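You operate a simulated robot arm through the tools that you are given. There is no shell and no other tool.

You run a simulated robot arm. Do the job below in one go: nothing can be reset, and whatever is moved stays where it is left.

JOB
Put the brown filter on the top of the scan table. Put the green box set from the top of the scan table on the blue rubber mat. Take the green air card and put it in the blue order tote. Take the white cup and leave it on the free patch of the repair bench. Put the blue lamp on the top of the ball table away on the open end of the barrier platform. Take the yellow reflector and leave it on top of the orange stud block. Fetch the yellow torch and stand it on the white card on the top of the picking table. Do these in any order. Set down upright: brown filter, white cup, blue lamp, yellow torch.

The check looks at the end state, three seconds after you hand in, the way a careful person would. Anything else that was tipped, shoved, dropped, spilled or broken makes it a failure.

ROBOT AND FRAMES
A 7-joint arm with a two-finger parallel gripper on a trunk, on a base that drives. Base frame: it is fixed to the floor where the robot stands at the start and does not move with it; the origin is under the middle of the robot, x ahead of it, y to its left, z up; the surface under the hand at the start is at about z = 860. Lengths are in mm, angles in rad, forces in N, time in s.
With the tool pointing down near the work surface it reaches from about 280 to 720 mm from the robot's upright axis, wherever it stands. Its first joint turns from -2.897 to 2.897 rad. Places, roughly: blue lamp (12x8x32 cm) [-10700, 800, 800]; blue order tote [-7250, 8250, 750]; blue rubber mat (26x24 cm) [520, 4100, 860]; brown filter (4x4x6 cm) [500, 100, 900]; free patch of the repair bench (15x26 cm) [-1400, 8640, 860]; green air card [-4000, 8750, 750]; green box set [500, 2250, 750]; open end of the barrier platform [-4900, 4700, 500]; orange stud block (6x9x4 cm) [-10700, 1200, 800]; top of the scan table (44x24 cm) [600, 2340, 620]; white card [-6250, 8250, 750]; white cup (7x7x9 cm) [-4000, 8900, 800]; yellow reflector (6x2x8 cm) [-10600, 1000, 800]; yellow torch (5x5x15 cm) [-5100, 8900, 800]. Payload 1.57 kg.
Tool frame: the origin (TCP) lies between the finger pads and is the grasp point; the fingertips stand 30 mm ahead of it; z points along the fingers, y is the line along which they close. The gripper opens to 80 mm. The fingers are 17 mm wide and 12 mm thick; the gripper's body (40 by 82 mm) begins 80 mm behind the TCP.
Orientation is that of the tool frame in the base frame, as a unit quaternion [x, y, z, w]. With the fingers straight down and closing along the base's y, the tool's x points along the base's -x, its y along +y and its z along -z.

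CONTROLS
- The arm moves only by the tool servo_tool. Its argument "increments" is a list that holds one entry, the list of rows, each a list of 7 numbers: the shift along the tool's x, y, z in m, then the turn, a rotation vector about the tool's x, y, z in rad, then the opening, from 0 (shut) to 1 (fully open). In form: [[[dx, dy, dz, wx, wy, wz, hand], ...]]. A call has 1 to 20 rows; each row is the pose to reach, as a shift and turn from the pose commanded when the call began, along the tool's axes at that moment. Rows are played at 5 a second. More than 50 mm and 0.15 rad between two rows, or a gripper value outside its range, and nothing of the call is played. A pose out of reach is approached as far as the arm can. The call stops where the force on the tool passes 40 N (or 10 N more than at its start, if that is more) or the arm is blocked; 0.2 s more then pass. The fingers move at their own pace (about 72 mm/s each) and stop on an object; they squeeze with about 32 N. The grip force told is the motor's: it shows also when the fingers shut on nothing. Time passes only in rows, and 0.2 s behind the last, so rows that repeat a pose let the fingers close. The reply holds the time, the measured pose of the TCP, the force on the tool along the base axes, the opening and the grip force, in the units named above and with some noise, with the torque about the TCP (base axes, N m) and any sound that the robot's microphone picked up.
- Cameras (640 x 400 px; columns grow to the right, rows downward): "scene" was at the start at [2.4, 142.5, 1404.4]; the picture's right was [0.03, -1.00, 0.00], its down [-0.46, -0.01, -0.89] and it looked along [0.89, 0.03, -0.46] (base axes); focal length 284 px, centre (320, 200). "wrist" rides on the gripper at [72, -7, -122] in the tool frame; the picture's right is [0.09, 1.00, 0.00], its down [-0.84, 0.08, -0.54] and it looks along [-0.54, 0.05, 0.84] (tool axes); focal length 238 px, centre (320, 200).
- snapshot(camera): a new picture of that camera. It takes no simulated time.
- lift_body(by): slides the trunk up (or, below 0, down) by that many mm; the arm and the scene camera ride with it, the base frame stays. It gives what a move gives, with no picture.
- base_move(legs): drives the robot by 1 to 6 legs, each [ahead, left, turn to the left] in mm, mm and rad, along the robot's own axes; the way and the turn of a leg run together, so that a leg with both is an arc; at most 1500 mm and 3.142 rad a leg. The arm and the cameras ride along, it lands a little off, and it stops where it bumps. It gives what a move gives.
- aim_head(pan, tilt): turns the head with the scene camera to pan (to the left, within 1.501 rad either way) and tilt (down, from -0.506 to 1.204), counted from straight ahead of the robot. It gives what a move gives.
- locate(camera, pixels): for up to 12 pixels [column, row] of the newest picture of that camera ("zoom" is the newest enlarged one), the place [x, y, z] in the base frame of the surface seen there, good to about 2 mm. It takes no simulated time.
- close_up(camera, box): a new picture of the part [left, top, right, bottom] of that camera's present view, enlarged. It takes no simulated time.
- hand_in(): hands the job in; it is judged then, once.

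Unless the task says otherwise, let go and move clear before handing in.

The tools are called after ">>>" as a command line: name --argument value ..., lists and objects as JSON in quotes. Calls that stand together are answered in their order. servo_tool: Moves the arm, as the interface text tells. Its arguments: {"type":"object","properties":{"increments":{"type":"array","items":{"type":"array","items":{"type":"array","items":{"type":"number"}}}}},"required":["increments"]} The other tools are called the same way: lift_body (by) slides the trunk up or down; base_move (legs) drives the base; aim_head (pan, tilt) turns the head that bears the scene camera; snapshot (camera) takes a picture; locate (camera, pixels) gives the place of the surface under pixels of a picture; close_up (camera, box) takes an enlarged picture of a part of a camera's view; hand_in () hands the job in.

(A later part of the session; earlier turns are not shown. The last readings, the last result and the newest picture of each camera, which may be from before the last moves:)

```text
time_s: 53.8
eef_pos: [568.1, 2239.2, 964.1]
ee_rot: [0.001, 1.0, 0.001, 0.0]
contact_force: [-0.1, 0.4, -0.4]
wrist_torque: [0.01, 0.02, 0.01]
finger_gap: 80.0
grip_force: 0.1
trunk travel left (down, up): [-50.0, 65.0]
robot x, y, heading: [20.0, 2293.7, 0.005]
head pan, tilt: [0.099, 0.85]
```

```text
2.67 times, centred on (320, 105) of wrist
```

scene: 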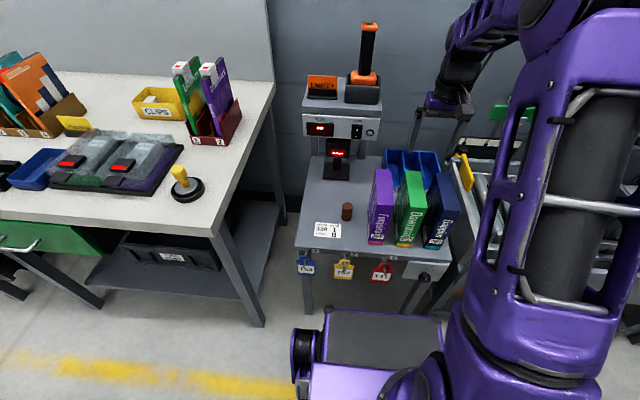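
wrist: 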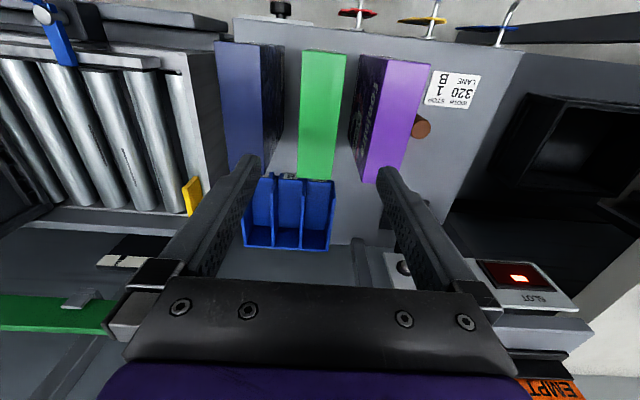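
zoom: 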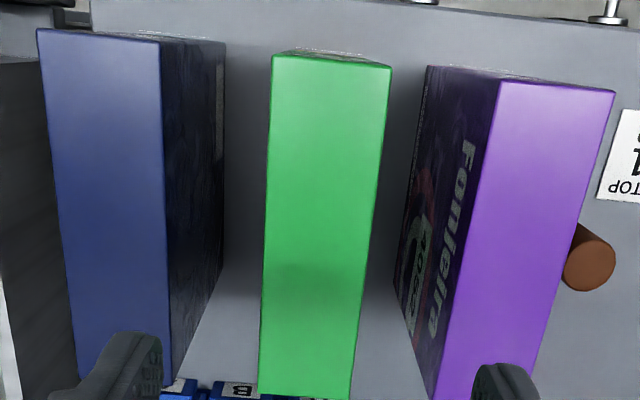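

I'll pin down the green box's top edges and its neighbours' facing edges from the zoomed picture.

>>> locate --camera "zoom" --pixels '[[275, 60], [386, 71], [263, 388], [348, 392], [265, 220], [368, 220], [160, 50], [168, 370], [500, 90], [440, 390], [160, 200], [472, 220]]'

```text
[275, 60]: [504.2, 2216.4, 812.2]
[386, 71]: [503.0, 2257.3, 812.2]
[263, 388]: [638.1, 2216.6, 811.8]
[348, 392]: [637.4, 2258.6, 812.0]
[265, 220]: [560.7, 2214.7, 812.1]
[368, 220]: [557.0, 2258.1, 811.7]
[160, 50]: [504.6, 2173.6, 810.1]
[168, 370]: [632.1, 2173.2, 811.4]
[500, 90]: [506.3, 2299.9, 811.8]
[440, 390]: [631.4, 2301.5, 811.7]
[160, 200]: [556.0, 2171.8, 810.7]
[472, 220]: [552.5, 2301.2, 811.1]
```

Green spans y 2214–2259, x 500–640, top z 812, with 40 mm gaps to the navy (2174) and purple (2300) boxes. I'll set the opening to 68 mm, centre on y=2236.5 and descend to z≈765.

>>> servo_tool --increments '[[[-0.002, -0.0027, 0.02, 0, 0, 0, 0.85], [-0.002, -0.0027, 0.06, 0, 0, 0, 0.85], [-0.002, -0.0027, 0.1, 0, 0, 0, 0.85], [-0.002, -0.0027, 0.1, 0, 0, 0, 0.85]]]'

>>> snapshot --camera "wrist"

```text
time_s: 54.8
eef_pos: [572.4, 2234.4, 864.7]
ee_rot: [0.0, 1.0, 0.0, 0.0]
contact_force: [-0.3, 0.9, 0.5]
wrist_torque: [0.0, -0.01, -0.01]
finger_gap: 68.0
grip_force: 0.1
trunk travel left (down, up): [-50.0, 65.0]
robot x, y, heading: [25.2, 2299.6, 0.0]
head pan, tilt: [0.099, 0.85]
```

```text
taken
```

wrist: 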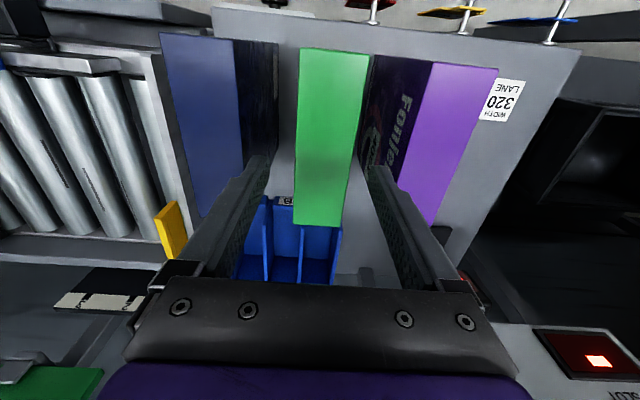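

The green top (295–365 px) sits between the fingertips (270 and 375 px). I'll descend 100 mm more between the boxes and watch the force.

>>> servo_tool --increments '[[[0, 0, 0.02, 0, 0, 0, 0.85], [0, 0, 0.04, 0, 0, 0, 0.85], [0, 0, 0.06, 0, 0, 0, 0.85], [0, 0, 0.08, 0, 0, 0, 0.85], [0, 0, 0.1, 0, 0, 0, 0.85], [0, 0, 0.1, 0, 0, 0, 0.85]]]'

>>> snapshot --camera "wrist"

```text
time_s: 56.2
eef_pos: [572.2, 2238.1, 763.6]
ee_rot: [0.0, 1.0, 0.001, 0.0]
contact_force: [0.8, 0.5, -0.3]
wrist_torque: [0.01, -0.01, 0.0]
finger_gap: 68.0
grip_force: 0.1
trunk travel left (down, up): [-50.0, 65.0]
robot x, y, heading: [23.2, 2298.2, 0.003]
head pan, tilt: [0.099, 0.85]
```

```text
taken
```

wrist: 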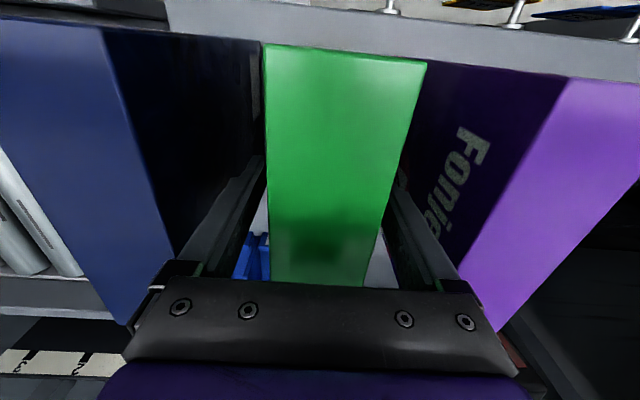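

The fingers are on both sides of the green box in the gaps, with no contact. I'll close on it.

>>> servo_tool --increments '[[[0, 0, 0, 0, 0, 0, 0], [0, 0, 0, 0, 0, 0, 0], [0, 0, 0, 0, 0, 0, 0], [0, 0, 0, 0, 0, 0, 0]]]'

```text
time_s: 57.2
eef_pos: [571.9, 2237.2, 763.7]
ee_rot: [0.0, 1.0, 0.001, 0.0]
contact_force: [-0.1, 1.0, 0.8]
wrist_torque: [0.09, -0.19, 0.04]
finger_gap: 45.2
grip_force: 31.7
trunk travel left (down, up): [-50.0, 65.0]
robot x, y, heading: [23.9, 2291.7, 0.007]
head pan, tilt: [0.099, 0.85]
```

Gap 45.2 mm at 31.7 N: the box is gripped. I'll lift it straight up, slowly at first.

>>> servo_tool --increments '[[[0, 0, -0.01, 0, 0, 0, 0], [0, 0, -0.03, 0, 0, 0, 0], [0, 0, -0.06, 0, 0, 0, 0], [0, 0, -0.09, 0, 0, 0, 0], [0, 0, -0.12, 0, 0, 0, 0], [0, 0, -0.15, 0, 0, 0, 0], [0, 0, -0.18, 0, 0, 0, 0], [0, 0, -0.22, 0, 0, 0, 0], [0, 0, -0.26, 0, 0, 0, 0], [0, 0, -0.3, 0, 0, 0, 0], [0, 0, -0.34, 0, 0, 0, 0], [0, 0, -0.37, 0, 0, 0, 0], [0, 0, -0.37, 0, 0, 0, 0]]]'

>>> snapshot --camera "scene"

>>> snapshot --camera "wrist"

```text
time_s: 60.0
eef_pos: [571.8, 2236.9, 1135.1]
ee_rot: [0.0, 1.0, 0.0, -0.001]
contact_force: [0.3, 0.3, -4.4]
wrist_torque: [0.01, 0.03, 0.03]
finger_gap: 44.7
grip_force: 31.6
trunk travel left (down, up): [-50.0, 65.0]
robot x, y, heading: [23.3, 2293.9, 0.008]
head pan, tilt: [0.099, 0.85]
```

```text
taken
```

scene: 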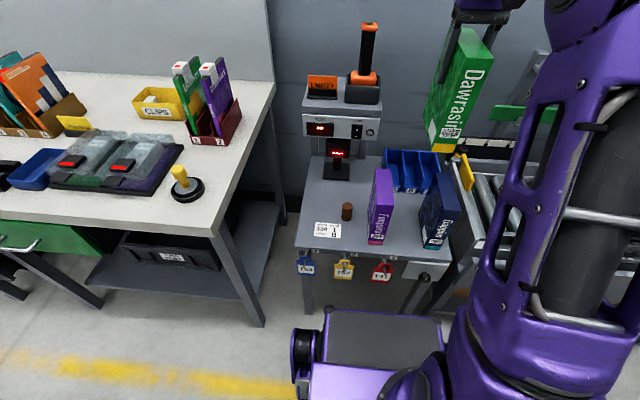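

```text
taken
```

wrist: 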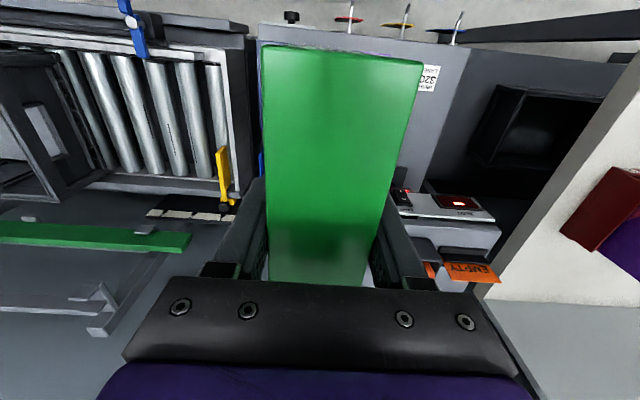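

The green box is lifted clear and the other two boxes and the filter are undisturbed. Before driving I'll look left along the aisle and the RETURNS table.

>>> aim_head --pan 1.35 --tilt 0.45

>>> snapshot --camera "scene"

```text
time_s: 61.4
eef_pos: [572.2, 2237.1, 1133.8]
ee_rot: [0.0, 1.0, 0.001, 0.0]
contact_force: [-1.0, 0.3, -3.1]
wrist_torque: [0.01, 0.0, 0.01]
finger_gap: 44.9
grip_force: 31.9
trunk travel left (down, up): [-50.0, 65.0]
robot x, y, heading: [20.7, 2292.3, 0.002]
head pan, tilt: [1.349, 0.45]
```

```text
taken
```

scene: 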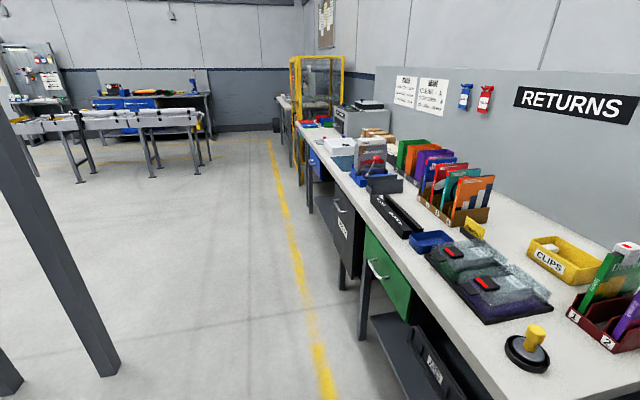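

The aisle is open with a dark post at (60–110, 100–370) on its left. I'll locate the post, furniture and the items on the RETURNS table, and zoom towards the mat.

>>> locate --camera "scene" --pixels '[[105, 368], [60, 200], [8, 385], [85, 180], [205, 160], [325, 385], [275, 130], [380, 330], [430, 238], [490, 255], [450, 190], [375, 175]]'

>>> close_up --camera "scene" --box '[260, 40, 520, 240]'

```text
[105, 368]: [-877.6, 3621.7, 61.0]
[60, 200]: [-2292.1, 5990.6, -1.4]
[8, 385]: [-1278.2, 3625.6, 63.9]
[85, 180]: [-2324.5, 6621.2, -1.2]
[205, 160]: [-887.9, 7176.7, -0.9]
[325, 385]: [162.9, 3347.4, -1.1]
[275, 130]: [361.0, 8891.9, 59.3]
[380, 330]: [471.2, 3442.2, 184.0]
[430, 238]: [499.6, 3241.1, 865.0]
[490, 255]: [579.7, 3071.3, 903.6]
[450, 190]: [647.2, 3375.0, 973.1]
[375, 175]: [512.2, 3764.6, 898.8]
```

```text
2.00 times, centred on (390, 140) of scene
```

zoom: 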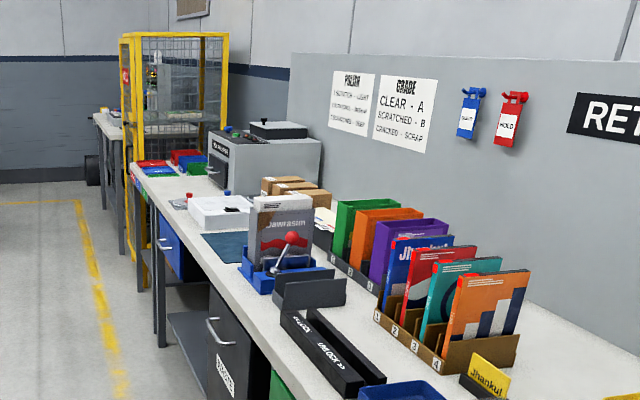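

A dark-blue patch shows at zoom (222, 245), probably the mat, next to a grey box on a blue stand. I'll locate those.

>>> locate --camera "zoom" --pixels '[[222, 243], [208, 236], [238, 258], [280, 205], [265, 275], [220, 215], [240, 205], [300, 190], [290, 240], [380, 215], [320, 285], [195, 220]]'

>>> close_up --camera "scene" --box '[310, 110, 420, 200]'

```text
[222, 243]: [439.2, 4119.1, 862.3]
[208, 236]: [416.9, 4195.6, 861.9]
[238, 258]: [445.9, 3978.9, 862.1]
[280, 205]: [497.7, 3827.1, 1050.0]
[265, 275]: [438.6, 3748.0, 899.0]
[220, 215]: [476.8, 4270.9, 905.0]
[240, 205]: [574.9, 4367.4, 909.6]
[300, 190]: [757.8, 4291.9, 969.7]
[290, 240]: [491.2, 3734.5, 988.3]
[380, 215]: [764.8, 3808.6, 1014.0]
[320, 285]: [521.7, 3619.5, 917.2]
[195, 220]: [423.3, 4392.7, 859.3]
```

```text
4.44 times, centred on (365, 155) of scene
```

zoom: 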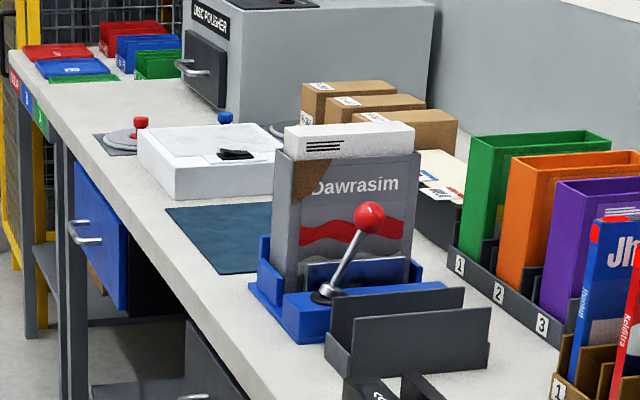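

The mat is at x≈420–640, y≈3975–4215 (z 862), with the stand at y<3860 and a white scale at y>4250. I'll back away 250 mm, strafe 1800 mm left, and look again.

>>> base_move --legs '[[-250, 0, 0], [0, 900, 0], [0, 900, 0]]'

>>> aim_head --pan 0.15 --tilt 0.6

>>> snapshot --camera "scene"

>>> snapshot --camera "wrist"

```text
time_s: 80.5
eef_pos: [301.5, 4036.2, 1135.4]
ee_rot: [-0.004, 1.0, 0.001, -0.001]
contact_force: [0.6, 0.5, -3.6]
wrist_torque: [-0.01, 0.02, -0.01]
finger_gap: 44.8
grip_force: 31.5
trunk travel left (down, up): [-50.0, 65.0]
robot x, y, heading: [-247.8, 4091.7, 0.011]
head pan, tilt: [1.349, 0.45]
```

```text
time_s: 81.8
eef_pos: [301.2, 4036.8, 1133.9]
ee_rot: [-0.004, 1.0, 0.001, 0.0]
contact_force: [-0.2, 0.5, -3.5]
wrist_torque: [-0.02, -0.02, 0.0]
finger_gap: 44.9
grip_force: 31.7
trunk travel left (down, up): [-50.0, 65.0]
robot x, y, heading: [-250.2, 4090.9, 0.014]
head pan, tilt: [0.15, 0.6]
```

```text
taken
```

scene: 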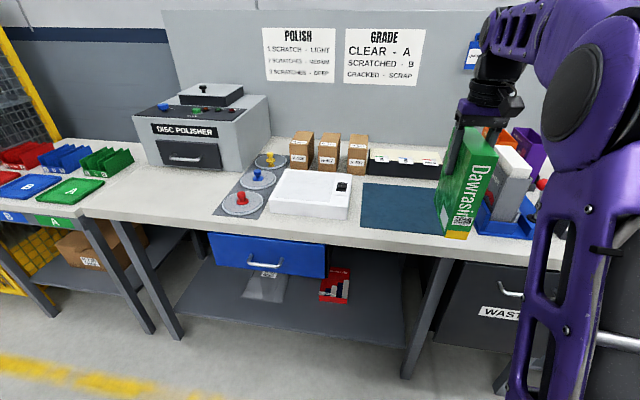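

```text
taken
```

wrist: 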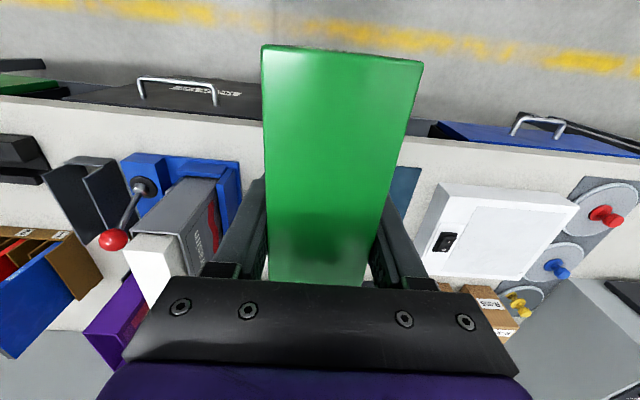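

The mat is visible at (405, 205), left of the held box and the stand. I'll locate its corners and the stand's edges.

>>> locate --camera "scene" --pixels '[[364, 184], [363, 226], [400, 231], [425, 232], [430, 190], [400, 205], [351, 205], [440, 165], [405, 240], [330, 120], [500, 170], [372, 170]]'

>>> close_up --camera "scene" --box '[330, 120, 560, 264]'

```text
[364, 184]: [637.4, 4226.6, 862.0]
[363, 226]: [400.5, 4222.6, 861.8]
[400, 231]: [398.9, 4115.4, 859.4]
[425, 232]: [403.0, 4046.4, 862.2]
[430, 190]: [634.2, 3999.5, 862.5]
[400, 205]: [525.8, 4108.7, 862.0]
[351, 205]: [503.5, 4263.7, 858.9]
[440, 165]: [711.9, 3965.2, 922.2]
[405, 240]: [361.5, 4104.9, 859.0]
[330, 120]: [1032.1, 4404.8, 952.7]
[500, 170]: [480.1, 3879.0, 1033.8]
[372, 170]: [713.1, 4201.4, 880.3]
```

```text
2.78 times, centred on (445, 192) of scene
```

zoom: 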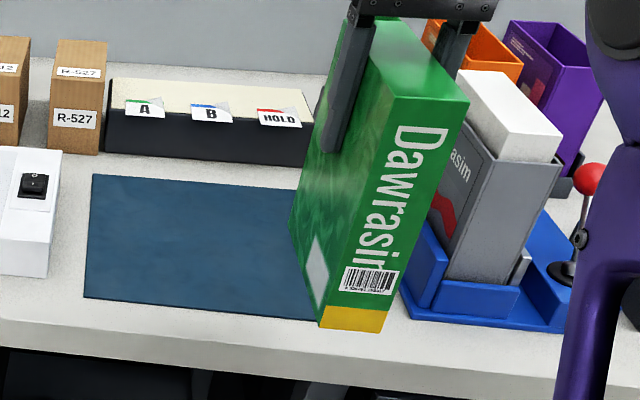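

The mat spans x 400–640, y 3970–4230. I'll first shift the arm 60 mm left, then drive 190 mm forward so the box hangs over the mat's centre.

>>> servo_tool --increments '[[[0, 0.03, 0, 0, 0, 0, 0], [0, 0.062, 0, 0, 0, 0, 0], [0, 0.062, 0, 0, 0, 0, 0]]]'

>>> base_move --legs '[[190, 0, 0]]'

>>> snapshot --camera "wrist"

>>> snapshot --camera "scene"

```text
time_s: 82.7
eef_pos: [299.3, 4098.1, 1136.1]
ee_rot: [-0.004, 1.0, 0.0, -0.001]
contact_force: [-0.5, -0.3, -3.8]
wrist_torque: [-0.01, 0.0, 0.05]
finger_gap: 44.9
grip_force: 31.5
trunk travel left (down, up): [-50.0, 65.0]
robot x, y, heading: [-251.0, 4088.4, 0.011]
head pan, tilt: [0.15, 0.6]
```

```text
time_s: 84.2
eef_pos: [490.0, 4100.3, 1135.9]
ee_rot: [-0.004, 1.0, 0.0, 0.0]
contact_force: [-0.7, 0.0, -3.6]
wrist_torque: [-0.01, 0.01, 0.01]
finger_gap: 44.9
grip_force: 32.5
trunk travel left (down, up): [-50.0, 65.0]
robot x, y, heading: [-61.1, 4092.9, 0.009]
head pan, tilt: [0.15, 0.6]
```

```text
taken
```

wrist: 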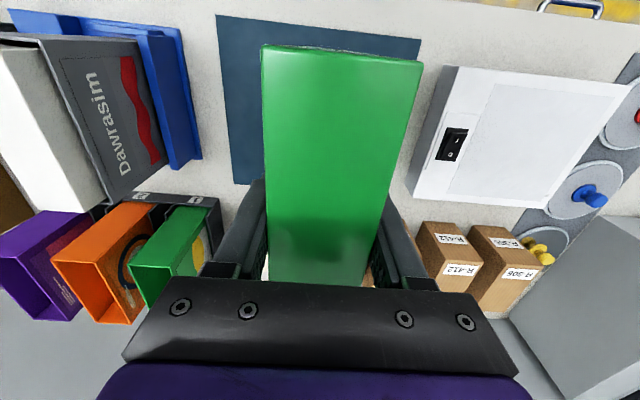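

```text
taken
```

scene: 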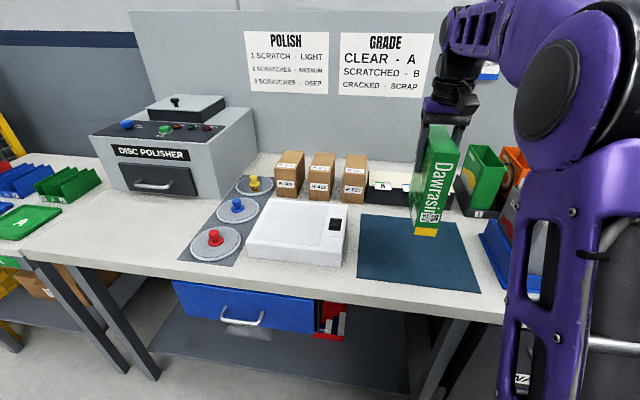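

The box hangs above the mat (scene (415, 250) region). I'll move 28 mm forward and lower to z≈1015, then ease down.

>>> servo_tool --increments '[[[-0.028, 0, 0.03, 0, 0, 0, 0], [-0.028, 0, 0.06, 0, 0, 0, 0], [-0.028, 0, 0.09, 0, 0, 0, 0], [-0.028, 0, 0.11, 0, 0, 0, 0], [-0.028, 0, 0.122, 0, 0, 0, 0], [-0.028, 0, 0.122, 0, 0, 0, 0]]]'

>>> snapshot --camera "scene"

```text
time_s: 85.6
eef_pos: [517.9, 4101.2, 1013.6]
ee_rot: [-0.003, 1.0, 0.0, -0.002]
contact_force: [-0.2, -0.2, -4.1]
wrist_torque: [-0.01, -0.01, 0.02]
finger_gap: 44.8
grip_force: 31.7
trunk travel left (down, up): [-50.0, 65.0]
robot x, y, heading: [-61.5, 4088.1, 0.009]
head pan, tilt: [0.15, 0.6]
```

```text
taken
```

scene: 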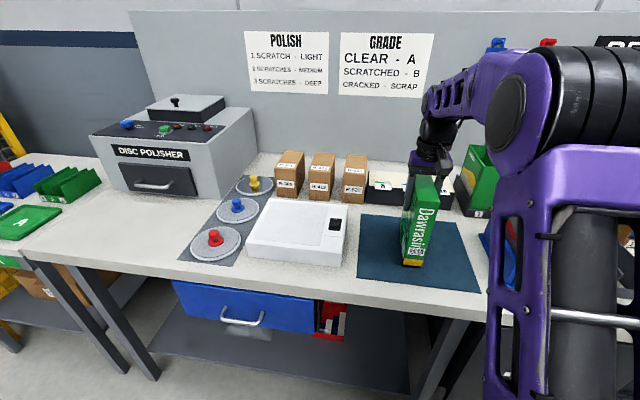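

The box is just above the mat's middle. I'll lower it in small steps until contact.

>>> servo_tool --increments '[[[0, 0, 0.002, 0, 0, 0, 0], [0, 0, 0.004, 0, 0, 0, 0], [0, 0, 0.006, 0, 0, 0, 0], [0, 0, 0.006, 0, 0, 0, 0]]]'

```text
time_s: 86.6
eef_pos: [518.0, 4100.1, 1007.2]
ee_rot: [-0.002, 1.0, 0.0, -0.001]
contact_force: [-0.5, -0.4, -3.7]
wrist_torque: [-0.01, -0.01, 0.01]
finger_gap: 44.9
grip_force: 32.1
trunk travel left (down, up): [-50.0, 65.0]
robot x, y, heading: [-55.9, 4094.2, 0.012]
head pan, tilt: [0.15, 0.6]
```

>>> servo_tool --increments '[[[0, 0, 0.001, 0, 0, 0, 0], [0, 0, 0.002, 0, 0, 0, 0], [0, 0, 0.002, 0, 0, 0, 0]]]'

```text
time_s: 87.4
eef_pos: [516.6, 4099.9, 1006.7]
ee_rot: [-0.004, 1.0, 0.0, 0.0]
contact_force: [-0.8, -0.5, 8.8]
wrist_torque: [-0.26, 0.88, 0.01]
finger_gap: 45.3
grip_force: 31.8
trunk travel left (down, up): [-50.0, 65.0]
robot x, y, heading: [-62.1, 4091.3, 0.015]
head pan, tilt: [0.15, 0.6]
```

The force rose to +8.8 N, so the box rests on the mat. I'll open (to 70 mm) and rise straight up.

>>> servo_tool --increments '[[[0, 0, -0.001, 0, 0, 0, 0], [0, 0, -0.001, 0, 0, 0, 0.7], [0, 0, -0.001, 0, 0, 0, 0.9], [0, 0, -0.001, 0, 0, 0, 0.9], [0, 0, -0.02, 0, 0, 0, 0.9], [0, 0, -0.06, 0, 0, 0, 0.9], [0, 0, -0.1, 0, 0, 0, 0.9], [0, 0, -0.13, 0, 0, 0, 0.9], [0, 0, -0.13, 0, 0, 0, 0.9]]]'

>>> snapshot --camera "scene"

>>> snapshot --camera "wrist"

```text
time_s: 89.4
eef_pos: [517.5, 4100.2, 1134.8]
ee_rot: [-0.003, 1.0, 0.001, -0.001]
contact_force: [0.5, 0.2, -0.7]
wrist_torque: [0.0, -0.02, -0.01]
finger_gap: 72.0
grip_force: 0.1
trunk travel left (down, up): [-50.0, 65.0]
robot x, y, heading: [-62.8, 4094.0, 0.012]
head pan, tilt: [0.15, 0.6]
```

```text
taken
```

scene: 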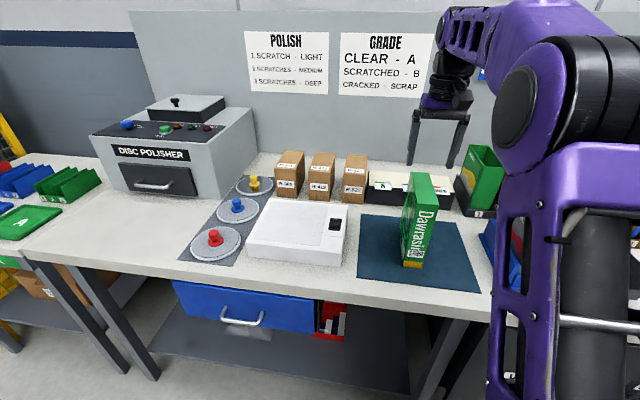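

```text
taken
```

wrist: 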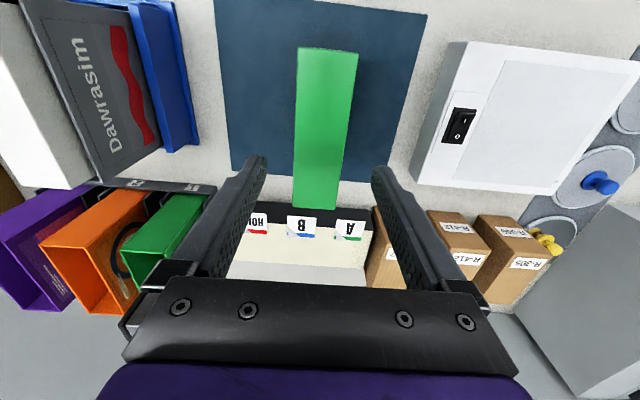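

The green box stands on the mat, hand clear above it. I'll back away and turn left to face along +y, then look at the far benches.

>>> base_move --legs '[[-330, 0, 0], [0, 0, 1.56]]'

>>> aim_head --pan 0.5 --tilt 0.3

>>> snapshot --camera "scene"

```text
time_s: 95.5
eef_pos: [-384.9, 4665.7, 1134.6]
ee_rot: [-0.699, 0.715, 0.0, 0.0]
contact_force: [0.1, -0.7, -0.4]
wrist_torque: [0.0, -0.01, -0.03]
finger_gap: 71.9
grip_force: 0.0
trunk travel left (down, up): [-50.0, 65.0]
robot x, y, heading: [-389.9, 4087.3, 1.549]
head pan, tilt: [0.15, 0.6]
```

```text
time_s: 96.3
eef_pos: [-384.3, 4665.4, 1133.3]
ee_rot: [-0.699, 0.715, 0.001, -0.002]
contact_force: [-0.4, -0.1, -0.2]
wrist_torque: [0.02, 0.0, 0.03]
finger_gap: 71.8
grip_force: 0.0
trunk travel left (down, up): [-50.0, 65.0]
robot x, y, heading: [-392.0, 4092.1, 1.552]
head pan, tilt: [0.499, 0.3]
```

```text
taken
```

scene: 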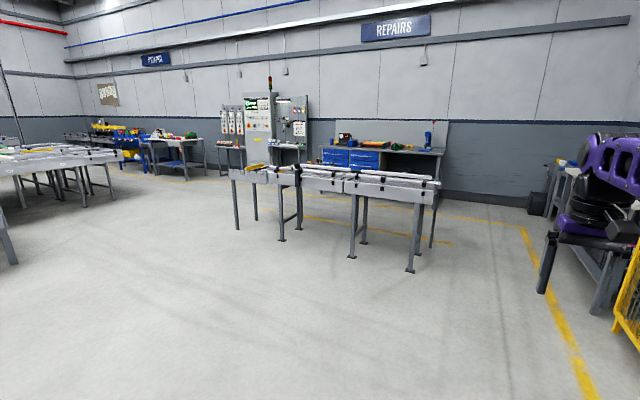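

The hall is visible: the REPAIRS bench at (380, 155), a conveyor in front at (340, 190), and benches to the left. I'll locate the main obstacles.

>>> locate --camera "scene" --pixels '[[409, 270], [351, 257], [281, 240], [237, 228], [432, 247], [440, 155], [330, 150], [270, 165], [420, 185], [175, 180], [180, 140], [10, 260]]'

>>> close_up --camera "scene" --box '[200, 60, 460, 222]'

>>> close_up --camera "scene" --box '[0, 60, 240, 210]'

```text
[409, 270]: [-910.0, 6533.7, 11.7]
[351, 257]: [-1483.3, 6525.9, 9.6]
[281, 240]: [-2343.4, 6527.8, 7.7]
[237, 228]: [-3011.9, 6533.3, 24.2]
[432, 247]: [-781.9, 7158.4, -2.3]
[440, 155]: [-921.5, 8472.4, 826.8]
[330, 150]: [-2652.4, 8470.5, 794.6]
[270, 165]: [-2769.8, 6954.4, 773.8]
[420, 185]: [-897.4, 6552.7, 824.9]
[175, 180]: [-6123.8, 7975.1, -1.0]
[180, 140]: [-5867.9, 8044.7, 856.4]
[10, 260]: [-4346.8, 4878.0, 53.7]
```

```text
2.46 times, centred on (330, 141) of scene
```

zoom: 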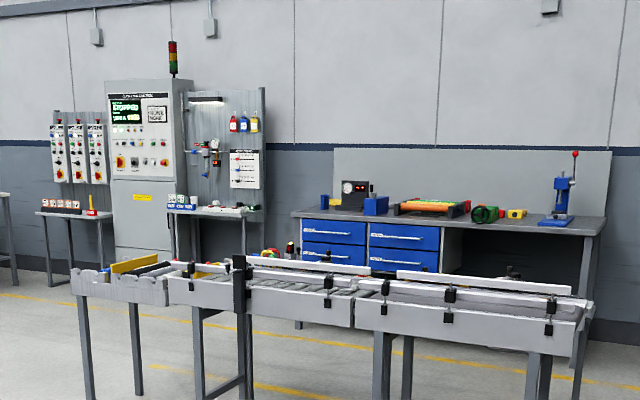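

```text
2.67 times, centred on (120, 135) of scene
```

zoom: 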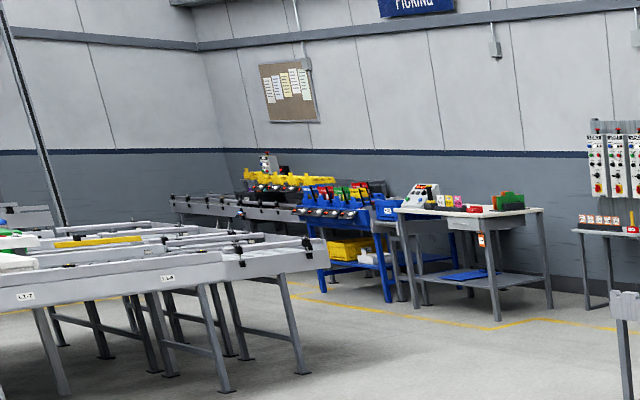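

I have the overall layout: conveyor x −3012…−780 at y 6525–7160, repair bench front at y≈8470, and control-panel tables beyond. I'll look further left to see the way to x≈−4000.

>>> locate --camera "scene" --pixels '[[114, 199], [86, 207], [60, 205], [218, 178], [205, 173], [305, 160], [256, 220], [215, 148], [240, 148], [283, 145], [300, 145], [45, 195]]'

>>> aim_head --pan 1.3 --tilt 0.35

>>> snapshot --camera "scene"

```text
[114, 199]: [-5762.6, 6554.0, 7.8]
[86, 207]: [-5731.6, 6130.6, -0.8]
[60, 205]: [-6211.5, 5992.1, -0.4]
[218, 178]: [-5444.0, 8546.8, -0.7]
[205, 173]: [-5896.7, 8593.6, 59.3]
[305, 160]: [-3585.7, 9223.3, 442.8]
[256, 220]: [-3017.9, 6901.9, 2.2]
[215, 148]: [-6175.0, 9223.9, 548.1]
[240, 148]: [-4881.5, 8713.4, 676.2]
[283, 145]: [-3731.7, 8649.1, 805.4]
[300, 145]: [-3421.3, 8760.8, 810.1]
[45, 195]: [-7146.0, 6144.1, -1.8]
```

```text
time_s: 97.4
eef_pos: [-385.0, 4666.0, 1134.3]
ee_rot: [-0.698, 0.716, 0.001, 0.0]
contact_force: [0.3, 0.4, 0.9]
wrist_torque: [-0.03, 0.03, -0.02]
finger_gap: 72.1
grip_force: 0.1
trunk travel left (down, up): [-50.0, 65.0]
robot x, y, heading: [-394.6, 4088.3, 1.552]
head pan, tilt: [1.3, 0.351]
```

```text
taken
```

scene: 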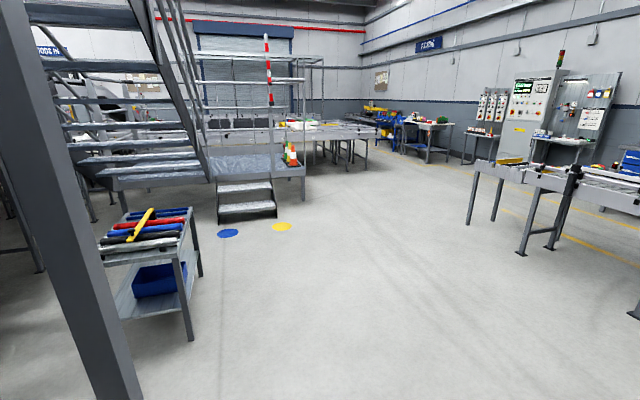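

A stepped platform with cones and a red-white barrier post is at (260, 170), probably the barrier platform. I'll locate it and the cart, and zoom.

>>> locate --camera "scene" --pixels '[[190, 340], [247, 220], [302, 203], [295, 165], [270, 165], [230, 170], [228, 234], [282, 226], [470, 225], [335, 165], [310, 230], [130, 170]]'

>>> close_up --camera "scene" --box '[90, 80, 390, 268]'

>>> close_up --camera "scene" --box '[370, 40, 640, 209]'

```text
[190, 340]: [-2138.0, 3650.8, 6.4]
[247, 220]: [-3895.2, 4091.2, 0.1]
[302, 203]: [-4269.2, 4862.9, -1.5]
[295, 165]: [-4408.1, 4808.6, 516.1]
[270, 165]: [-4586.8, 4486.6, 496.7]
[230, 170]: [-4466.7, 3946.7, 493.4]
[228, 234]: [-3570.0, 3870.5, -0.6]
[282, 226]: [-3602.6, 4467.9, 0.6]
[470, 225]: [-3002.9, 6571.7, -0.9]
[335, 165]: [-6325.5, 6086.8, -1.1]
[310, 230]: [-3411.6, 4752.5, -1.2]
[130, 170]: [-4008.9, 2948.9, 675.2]
```

```text
2.13 times, centred on (240, 174) of scene
```

zoom: 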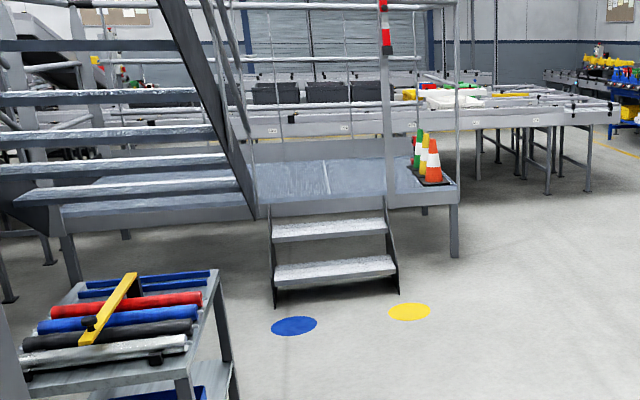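

```text
2.37 times, centred on (505, 124) of scene
```

zoom: 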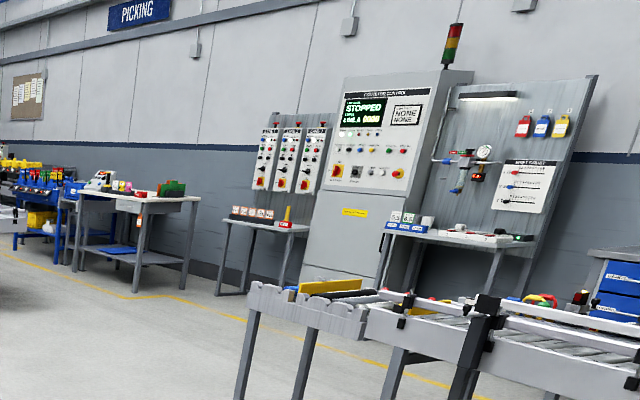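

The route is clear: ahead to y≈5490, left between the platform (y<4900) and conveyor (y>6525) to x≈−3700, then ahead to y≈7790. I'll drive it.

>>> base_move --legs '[[1400, 0, 0.02], [0, 1100, 0], [0, 1100, 0], [0, 1100, 0], [1300, 0, 0], [1000, 0, 0]]'

>>> aim_head --pan 0.1 --tilt 0.45

>>> snapshot --camera "scene"

```text
time_s: 146.6
eef_pos: [-3596.0, 8451.0, 1133.6]
ee_rot: [-0.702, 0.712, 0.001, 0.0]
contact_force: [-0.6, -0.5, 0.0]
wrist_torque: [0.02, -0.04, -0.01]
finger_gap: 71.9
grip_force: 0.1
trunk travel left (down, up): [-50.0, 65.0]
robot x, y, heading: [-3598.4, 7875.9, 1.563]
head pan, tilt: [1.3, 0.351]
```

```text
time_s: 148.0
eef_pos: [-3596.2, 8451.2, 1134.5]
ee_rot: [-0.702, 0.712, 0.001, 0.0]
contact_force: [-0.9, 0.9, -0.3]
wrist_torque: [0.03, -0.01, -0.04]
finger_gap: 71.7
grip_force: 0.0
trunk travel left (down, up): [-50.0, 65.0]
robot x, y, heading: [-3601.6, 7872.9, 1.56]
head pan, tilt: [0.099, 0.45]
```

```text
taken
```

scene: 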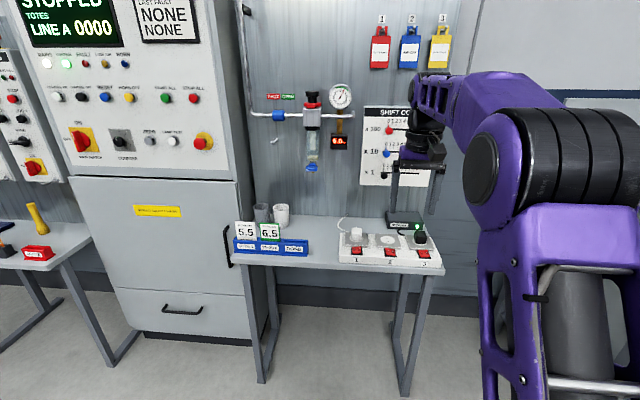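

The shelf table holds a grey and a white cup at (262–282, 213) and a blue card holder at (270, 240). I'll zoom in and locate.

>>> close_up --camera "scene" --box '[210, 180, 450, 290]'

>>> locate --camera "scene" --pixels '[[281, 208], [281, 222], [262, 208], [262, 220], [246, 230], [268, 230], [245, 245], [300, 245], [320, 230], [330, 262], [235, 255], [388, 220]]'

```text
2.67 times, centred on (330, 235) of scene
```

zoom: 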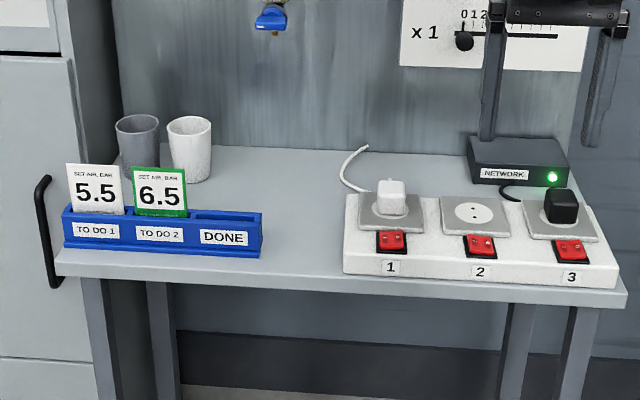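

```text
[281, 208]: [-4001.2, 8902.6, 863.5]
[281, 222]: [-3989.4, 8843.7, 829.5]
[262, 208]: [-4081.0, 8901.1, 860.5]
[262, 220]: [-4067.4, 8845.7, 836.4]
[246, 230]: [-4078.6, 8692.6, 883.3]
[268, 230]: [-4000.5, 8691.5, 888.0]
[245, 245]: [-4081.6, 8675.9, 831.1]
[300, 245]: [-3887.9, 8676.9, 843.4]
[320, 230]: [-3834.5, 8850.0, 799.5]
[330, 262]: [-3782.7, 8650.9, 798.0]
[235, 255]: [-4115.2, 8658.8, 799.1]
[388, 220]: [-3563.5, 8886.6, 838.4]
```

The green-bordered card "6.5" sits in the TO DO 2 slot at about (−4000, 8692), and the white cup at about (−3990, 8870) on the z≈799 shelf. I'll check the pipework above the cup and the cups' exact spans.

>>> locate --camera "scene" --pixels '[[312, 167], [312, 125], [278, 115], [310, 95], [340, 95], [290, 160], [255, 130], [275, 140], [339, 142], [250, 200], [265, 160]]'

>>> locate --camera "zoom" --pixels '[[190, 120], [172, 128], [207, 126], [190, 148], [190, 175], [176, 165], [202, 165], [155, 125], [120, 128], [137, 118], [160, 185], [160, 205]]'

```text
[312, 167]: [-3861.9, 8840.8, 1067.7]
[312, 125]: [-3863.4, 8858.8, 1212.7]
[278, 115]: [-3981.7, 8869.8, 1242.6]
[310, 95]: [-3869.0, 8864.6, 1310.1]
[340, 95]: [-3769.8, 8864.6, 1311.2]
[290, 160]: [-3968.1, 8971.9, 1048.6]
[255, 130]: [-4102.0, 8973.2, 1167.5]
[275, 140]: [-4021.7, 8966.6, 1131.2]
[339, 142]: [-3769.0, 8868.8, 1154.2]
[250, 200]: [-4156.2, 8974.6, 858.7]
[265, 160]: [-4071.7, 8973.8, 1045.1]
```

```text
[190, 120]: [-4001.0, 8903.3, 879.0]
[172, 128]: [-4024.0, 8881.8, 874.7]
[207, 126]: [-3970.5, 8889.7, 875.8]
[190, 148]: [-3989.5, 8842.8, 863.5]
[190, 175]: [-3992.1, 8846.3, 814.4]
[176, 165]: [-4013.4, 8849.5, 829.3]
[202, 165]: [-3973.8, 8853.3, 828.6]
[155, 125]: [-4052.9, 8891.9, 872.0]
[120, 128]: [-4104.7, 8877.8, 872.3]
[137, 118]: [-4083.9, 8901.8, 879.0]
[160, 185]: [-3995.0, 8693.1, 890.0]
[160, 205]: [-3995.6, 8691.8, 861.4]
```

The backboard is at y≈8973 and a pipe runs above the cup at z≈1242, y≈8870, so I must enter low from the front. The grey cup is only ~15 mm beside the white one, so I'll close along y. First I'll position the base at about (−3970, 8024).

>>> base_move --legs '[[0, 370, 0.008], [130, 0, 0]]'

>>> servo_tool --increments '[[[0, 0, 0.0, 0, 0, 0.14, 1], [0, 0, 0.02, 0, 0, 0.28, 1], [0, 0, 0.04, 0, 0, 0.42, 1], [0, 0, 0.06, 0, 0, 0.56, 1], [0, 0, 0.08, 0, 0, 0.7, 1], [0, 0, 0.1, 0, 0, 0.84, 1], [0, 0, 0.12, 0, 0, 0.98, 1], [0, 0, 0.14, 0, 0, 1.12, 1], [0, 0, 0.15, 0, 0, 1.26, 1], [0, 0, 0.15, 0, 0, 1.4, 1], [0, 0, 0.15, 0, 0, 1.5, 1], [0, 0, 0.15, 0, 0, 1.571, 1], [0, 0, 0.15, 0, 0, 1.571, 1]]]'

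>>> snapshot --camera "scene"

>>> snapshot --camera "wrist"

```text
time_s: 153.0
eef_pos: [-3971.9, 8582.1, 1135.7]
ee_rot: [-0.707, 0.708, 0.001, 0.0]
contact_force: [-0.1, 0.6, 0.7]
wrist_torque: [0.01, -0.01, 0.03]
finger_gap: 71.8
grip_force: 0.0
trunk travel left (down, up): [-50.0, 65.0]
robot x, y, heading: [-3971.4, 8000.9, 1.574]
head pan, tilt: [0.099, 0.45]
```

```text
time_s: 155.8
eef_pos: [-3973.7, 8581.2, 985.4]
ee_rot: [0.001, 1.0, -0.001, -0.001]
contact_force: [-0.6, 0.0, -0.3]
wrist_torque: [0.03, 0.01, 0.02]
finger_gap: 80.1
grip_force: 0.0
trunk travel left (down, up): [-50.0, 65.0]
robot x, y, heading: [-3968.5, 8005.3, 1.574]
head pan, tilt: [0.099, 0.45]
```

```text
taken
```

scene: 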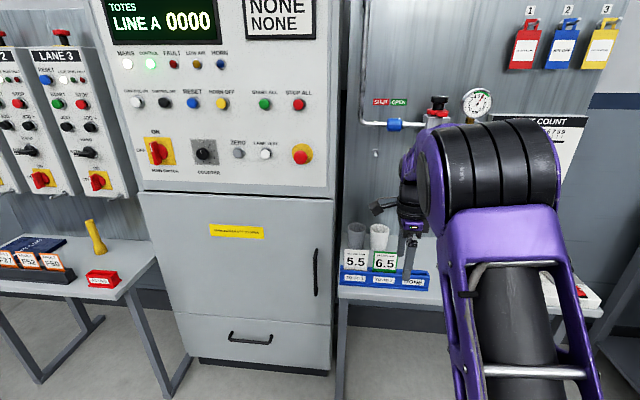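

```text
taken
```

wrist: 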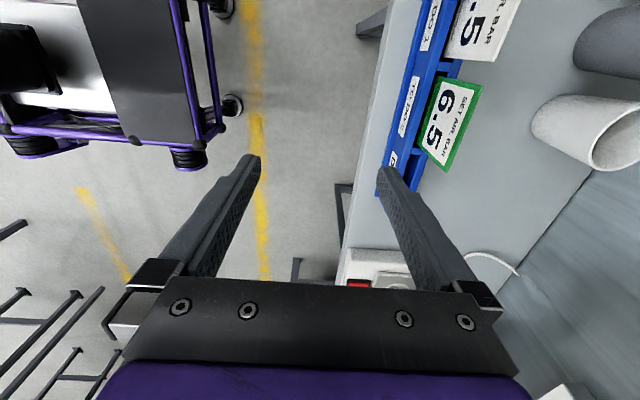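

The tool now closes along y at (−3973, 8581, 985); cards reach z≈905. I'll lower to z≈955, align x to the cup, then drive 200 mm ahead.

>>> locate --camera "wrist" --pixels '[[565, 110], [600, 150], [625, 140], [540, 110], [620, 70], [580, 50], [440, 110], [470, 90]]'

>>> servo_tool --increments '[[[0.011, 0, 0.015, 0, 0, 0, 1], [0.022, 0, 0.03, 0, 0, 0, 1], [0.022, 0, 0.03, 0, 0, 0, 1]]]'

>>> base_move --legs '[[200, 0, 0]]'

>>> snapshot --camera "wrist"

>>> snapshot --camera "scene"

```text
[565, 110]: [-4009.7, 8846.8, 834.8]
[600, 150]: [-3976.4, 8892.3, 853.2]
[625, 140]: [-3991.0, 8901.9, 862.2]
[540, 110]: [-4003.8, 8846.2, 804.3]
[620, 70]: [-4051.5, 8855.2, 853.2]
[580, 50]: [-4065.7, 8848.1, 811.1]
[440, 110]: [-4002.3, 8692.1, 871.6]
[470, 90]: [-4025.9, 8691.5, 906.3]
```

```text
time_s: 156.6
eef_pos: [-3994.9, 8581.2, 955.4]
ee_rot: [0.001, 1.0, 0.0, -0.001]
contact_force: [-0.2, -0.2, 1.2]
wrist_torque: [-0.01, 0.02, 0.0]
finger_gap: 80.2
grip_force: 0.1
trunk travel left (down, up): [-50.0, 65.0]
robot x, y, heading: [-3969.1, 8003.0, 1.571]
head pan, tilt: [0.099, 0.45]
```

```text
time_s: 158.2
eef_pos: [-3996.1, 8778.1, 954.9]
ee_rot: [0.0, 1.0, 0.0, -0.001]
contact_force: [0.2, -0.3, -0.8]
wrist_torque: [0.01, -0.02, 0.01]
finger_gap: 79.7
grip_force: 0.1
trunk travel left (down, up): [-50.0, 65.0]
robot x, y, heading: [-3967.7, 8203.7, 1.58]
head pan, tilt: [0.099, 0.45]
```

```text
taken
```

wrist: 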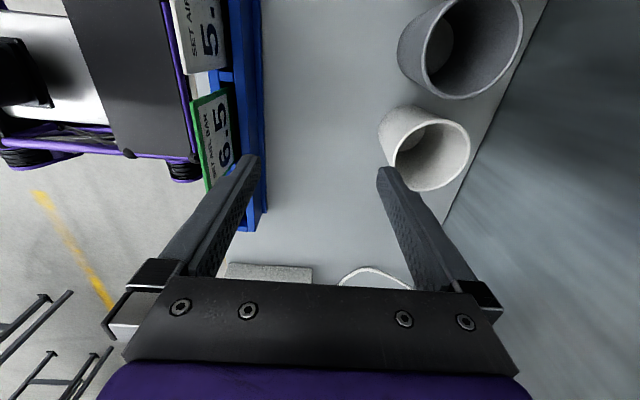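

```text
taken
```

scene: 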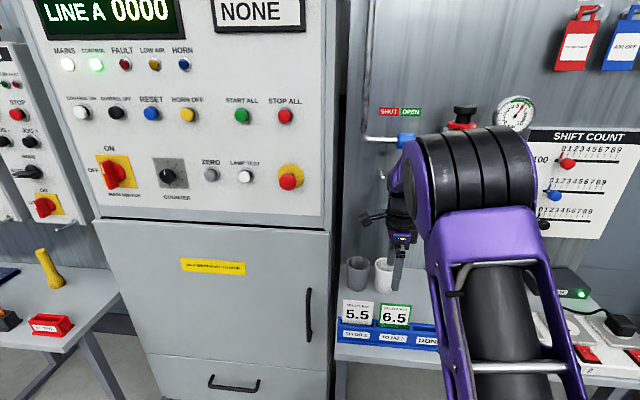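

The wrist view shows the cup's rim around (432, 155). I'll locate the rim points to centre the hand.

>>> close_up --camera "wrist" --box '[350, 60, 510, 220]'

```text
2.50 times, centred on (430, 140) of wrist
```

zoom: 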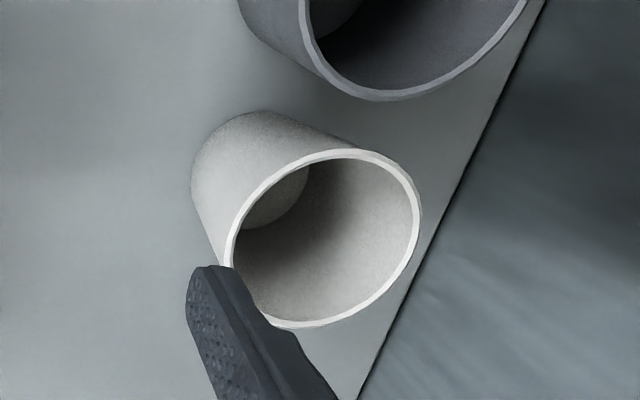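

>>> locate --camera "zoom" --pixels '[[231, 245], [252, 192], [340, 153], [400, 180], [418, 225], [395, 280], [330, 320], [290, 324], [378, 96], [330, 75], [215, 140], [195, 190]]'

```text
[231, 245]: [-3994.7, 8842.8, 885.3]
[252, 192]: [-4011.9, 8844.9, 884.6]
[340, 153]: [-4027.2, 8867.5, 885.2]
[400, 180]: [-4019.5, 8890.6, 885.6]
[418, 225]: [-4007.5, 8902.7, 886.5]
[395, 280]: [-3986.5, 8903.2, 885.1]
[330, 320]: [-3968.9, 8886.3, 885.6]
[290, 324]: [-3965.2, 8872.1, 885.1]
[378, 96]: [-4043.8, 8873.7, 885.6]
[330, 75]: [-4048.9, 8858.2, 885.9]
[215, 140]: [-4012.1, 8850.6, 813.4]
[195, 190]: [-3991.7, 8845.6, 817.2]
```

The rim is centred at (−3996, 8874), z 885.5, outer radius ≈34. I'll check how high the wrist stands relative to the pipe before sliding under it.

>>> close_up --camera "scene" --box '[340, 90, 500, 300]'

>>> locate --camera "scene" --pixels '[[405, 140], [385, 140], [366, 100], [400, 160], [395, 175], [410, 150], [395, 195], [383, 215], [400, 240], [462, 110], [470, 127]]'

```text
1.90 times, centred on (420, 195) of scene
```

zoom: 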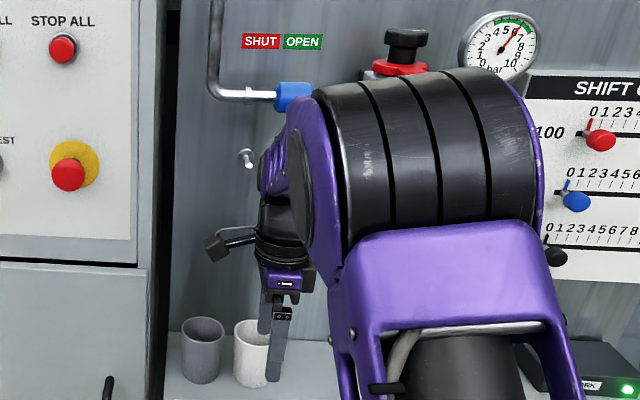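

```text
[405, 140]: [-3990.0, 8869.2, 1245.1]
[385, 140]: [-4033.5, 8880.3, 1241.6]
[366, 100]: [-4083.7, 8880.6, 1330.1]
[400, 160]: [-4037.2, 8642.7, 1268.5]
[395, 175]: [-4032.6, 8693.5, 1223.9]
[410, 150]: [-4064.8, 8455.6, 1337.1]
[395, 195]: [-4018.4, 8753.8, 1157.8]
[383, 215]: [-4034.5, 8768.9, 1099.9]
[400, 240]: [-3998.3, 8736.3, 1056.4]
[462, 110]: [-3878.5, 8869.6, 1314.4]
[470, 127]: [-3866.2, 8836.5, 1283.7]
```

The pipe's underside is about z 1225, while the wrist top sits roughly 230 mm above the TCP. I'll lower to z≈930 and slide 96 mm forward over the cup, then look.

>>> servo_tool --increments '[[[0, 0, 0.024, 0, 0, 0, 1], [0, 0.03, 0.024, 0, 0, 0, 1], [0, 0.06, 0.024, 0, 0, 0, 1], [0, 0.085, 0.024, 0, 0, 0, 1], [0, 0.096, 0.024, 0, 0, 0, 1], [0, 0.096, 0.024, 0, 0, 0, 1]]]'

>>> snapshot --camera "wrist"

>>> snapshot --camera "scene"

```text
time_s: 159.6
eef_pos: [-3995.7, 8874.8, 930.1]
ee_rot: [0.0, 1.0, -0.001, 0.0]
contact_force: [0.2, 0.5, 0.1]
wrist_torque: [-0.01, -0.02, 0.0]
finger_gap: 80.0
grip_force: 0.0
trunk travel left (down, up): [-50.0, 65.0]
robot x, y, heading: [-3970.9, 8202.4, 1.574]
head pan, tilt: [0.099, 0.45]
```

```text
taken
```

wrist: 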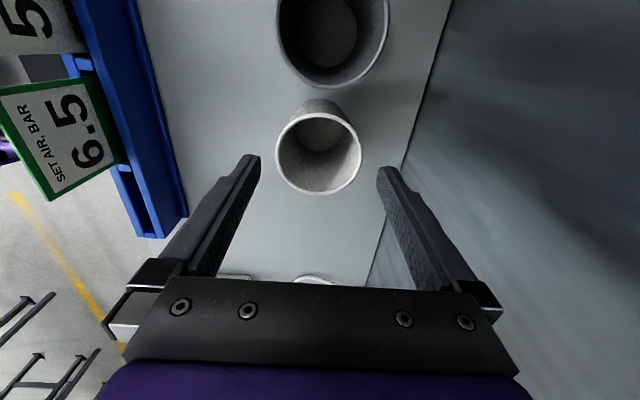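

```text
taken
```

scene: 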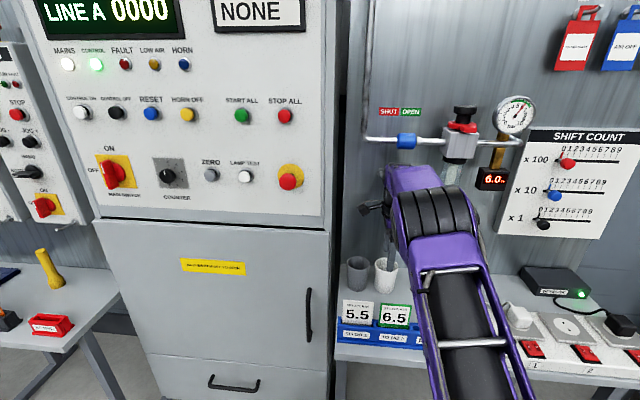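

The cup's rim (276–361 px) is centred between the fingers (255–382 px). I'll descend 90 mm slowly.

>>> servo_tool --increments '[[[0, -0.0005, 0.02, 0, 0, 0, 1], [0, -0.0005, 0.04, 0, 0, 0, 1], [0, -0.0005, 0.06, 0, 0, 0, 1], [0, -0.0005, 0.08, 0, 0, 0, 1], [0, -0.0005, 0.09, 0, 0, 0, 1], [0, -0.0005, 0.09, 0, 0, 0, 1]]]'

>>> snapshot --camera "wrist"

```text
time_s: 161.0
eef_pos: [-3997.9, 8873.7, 840.1]
ee_rot: [-0.001, 1.0, -0.001, -0.001]
contact_force: [0.7, -0.4, 0.0]
wrist_torque: [0.03, -0.02, 0.0]
finger_gap: 79.7
grip_force: 0.0
trunk travel left (down, up): [-50.0, 65.0]
robot x, y, heading: [-3972.8, 8203.8, 1.575]
head pan, tilt: [0.099, 0.45]
```

```text
taken
```

wrist: 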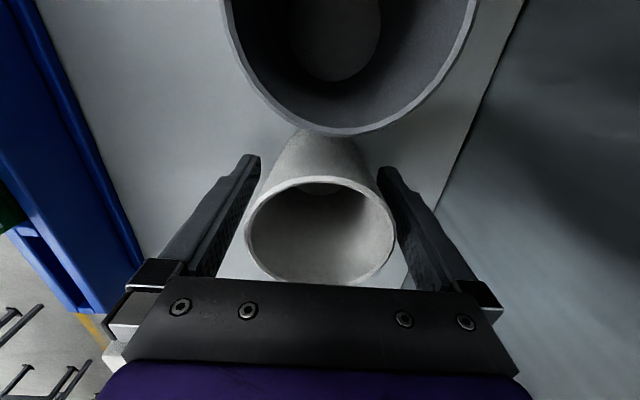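

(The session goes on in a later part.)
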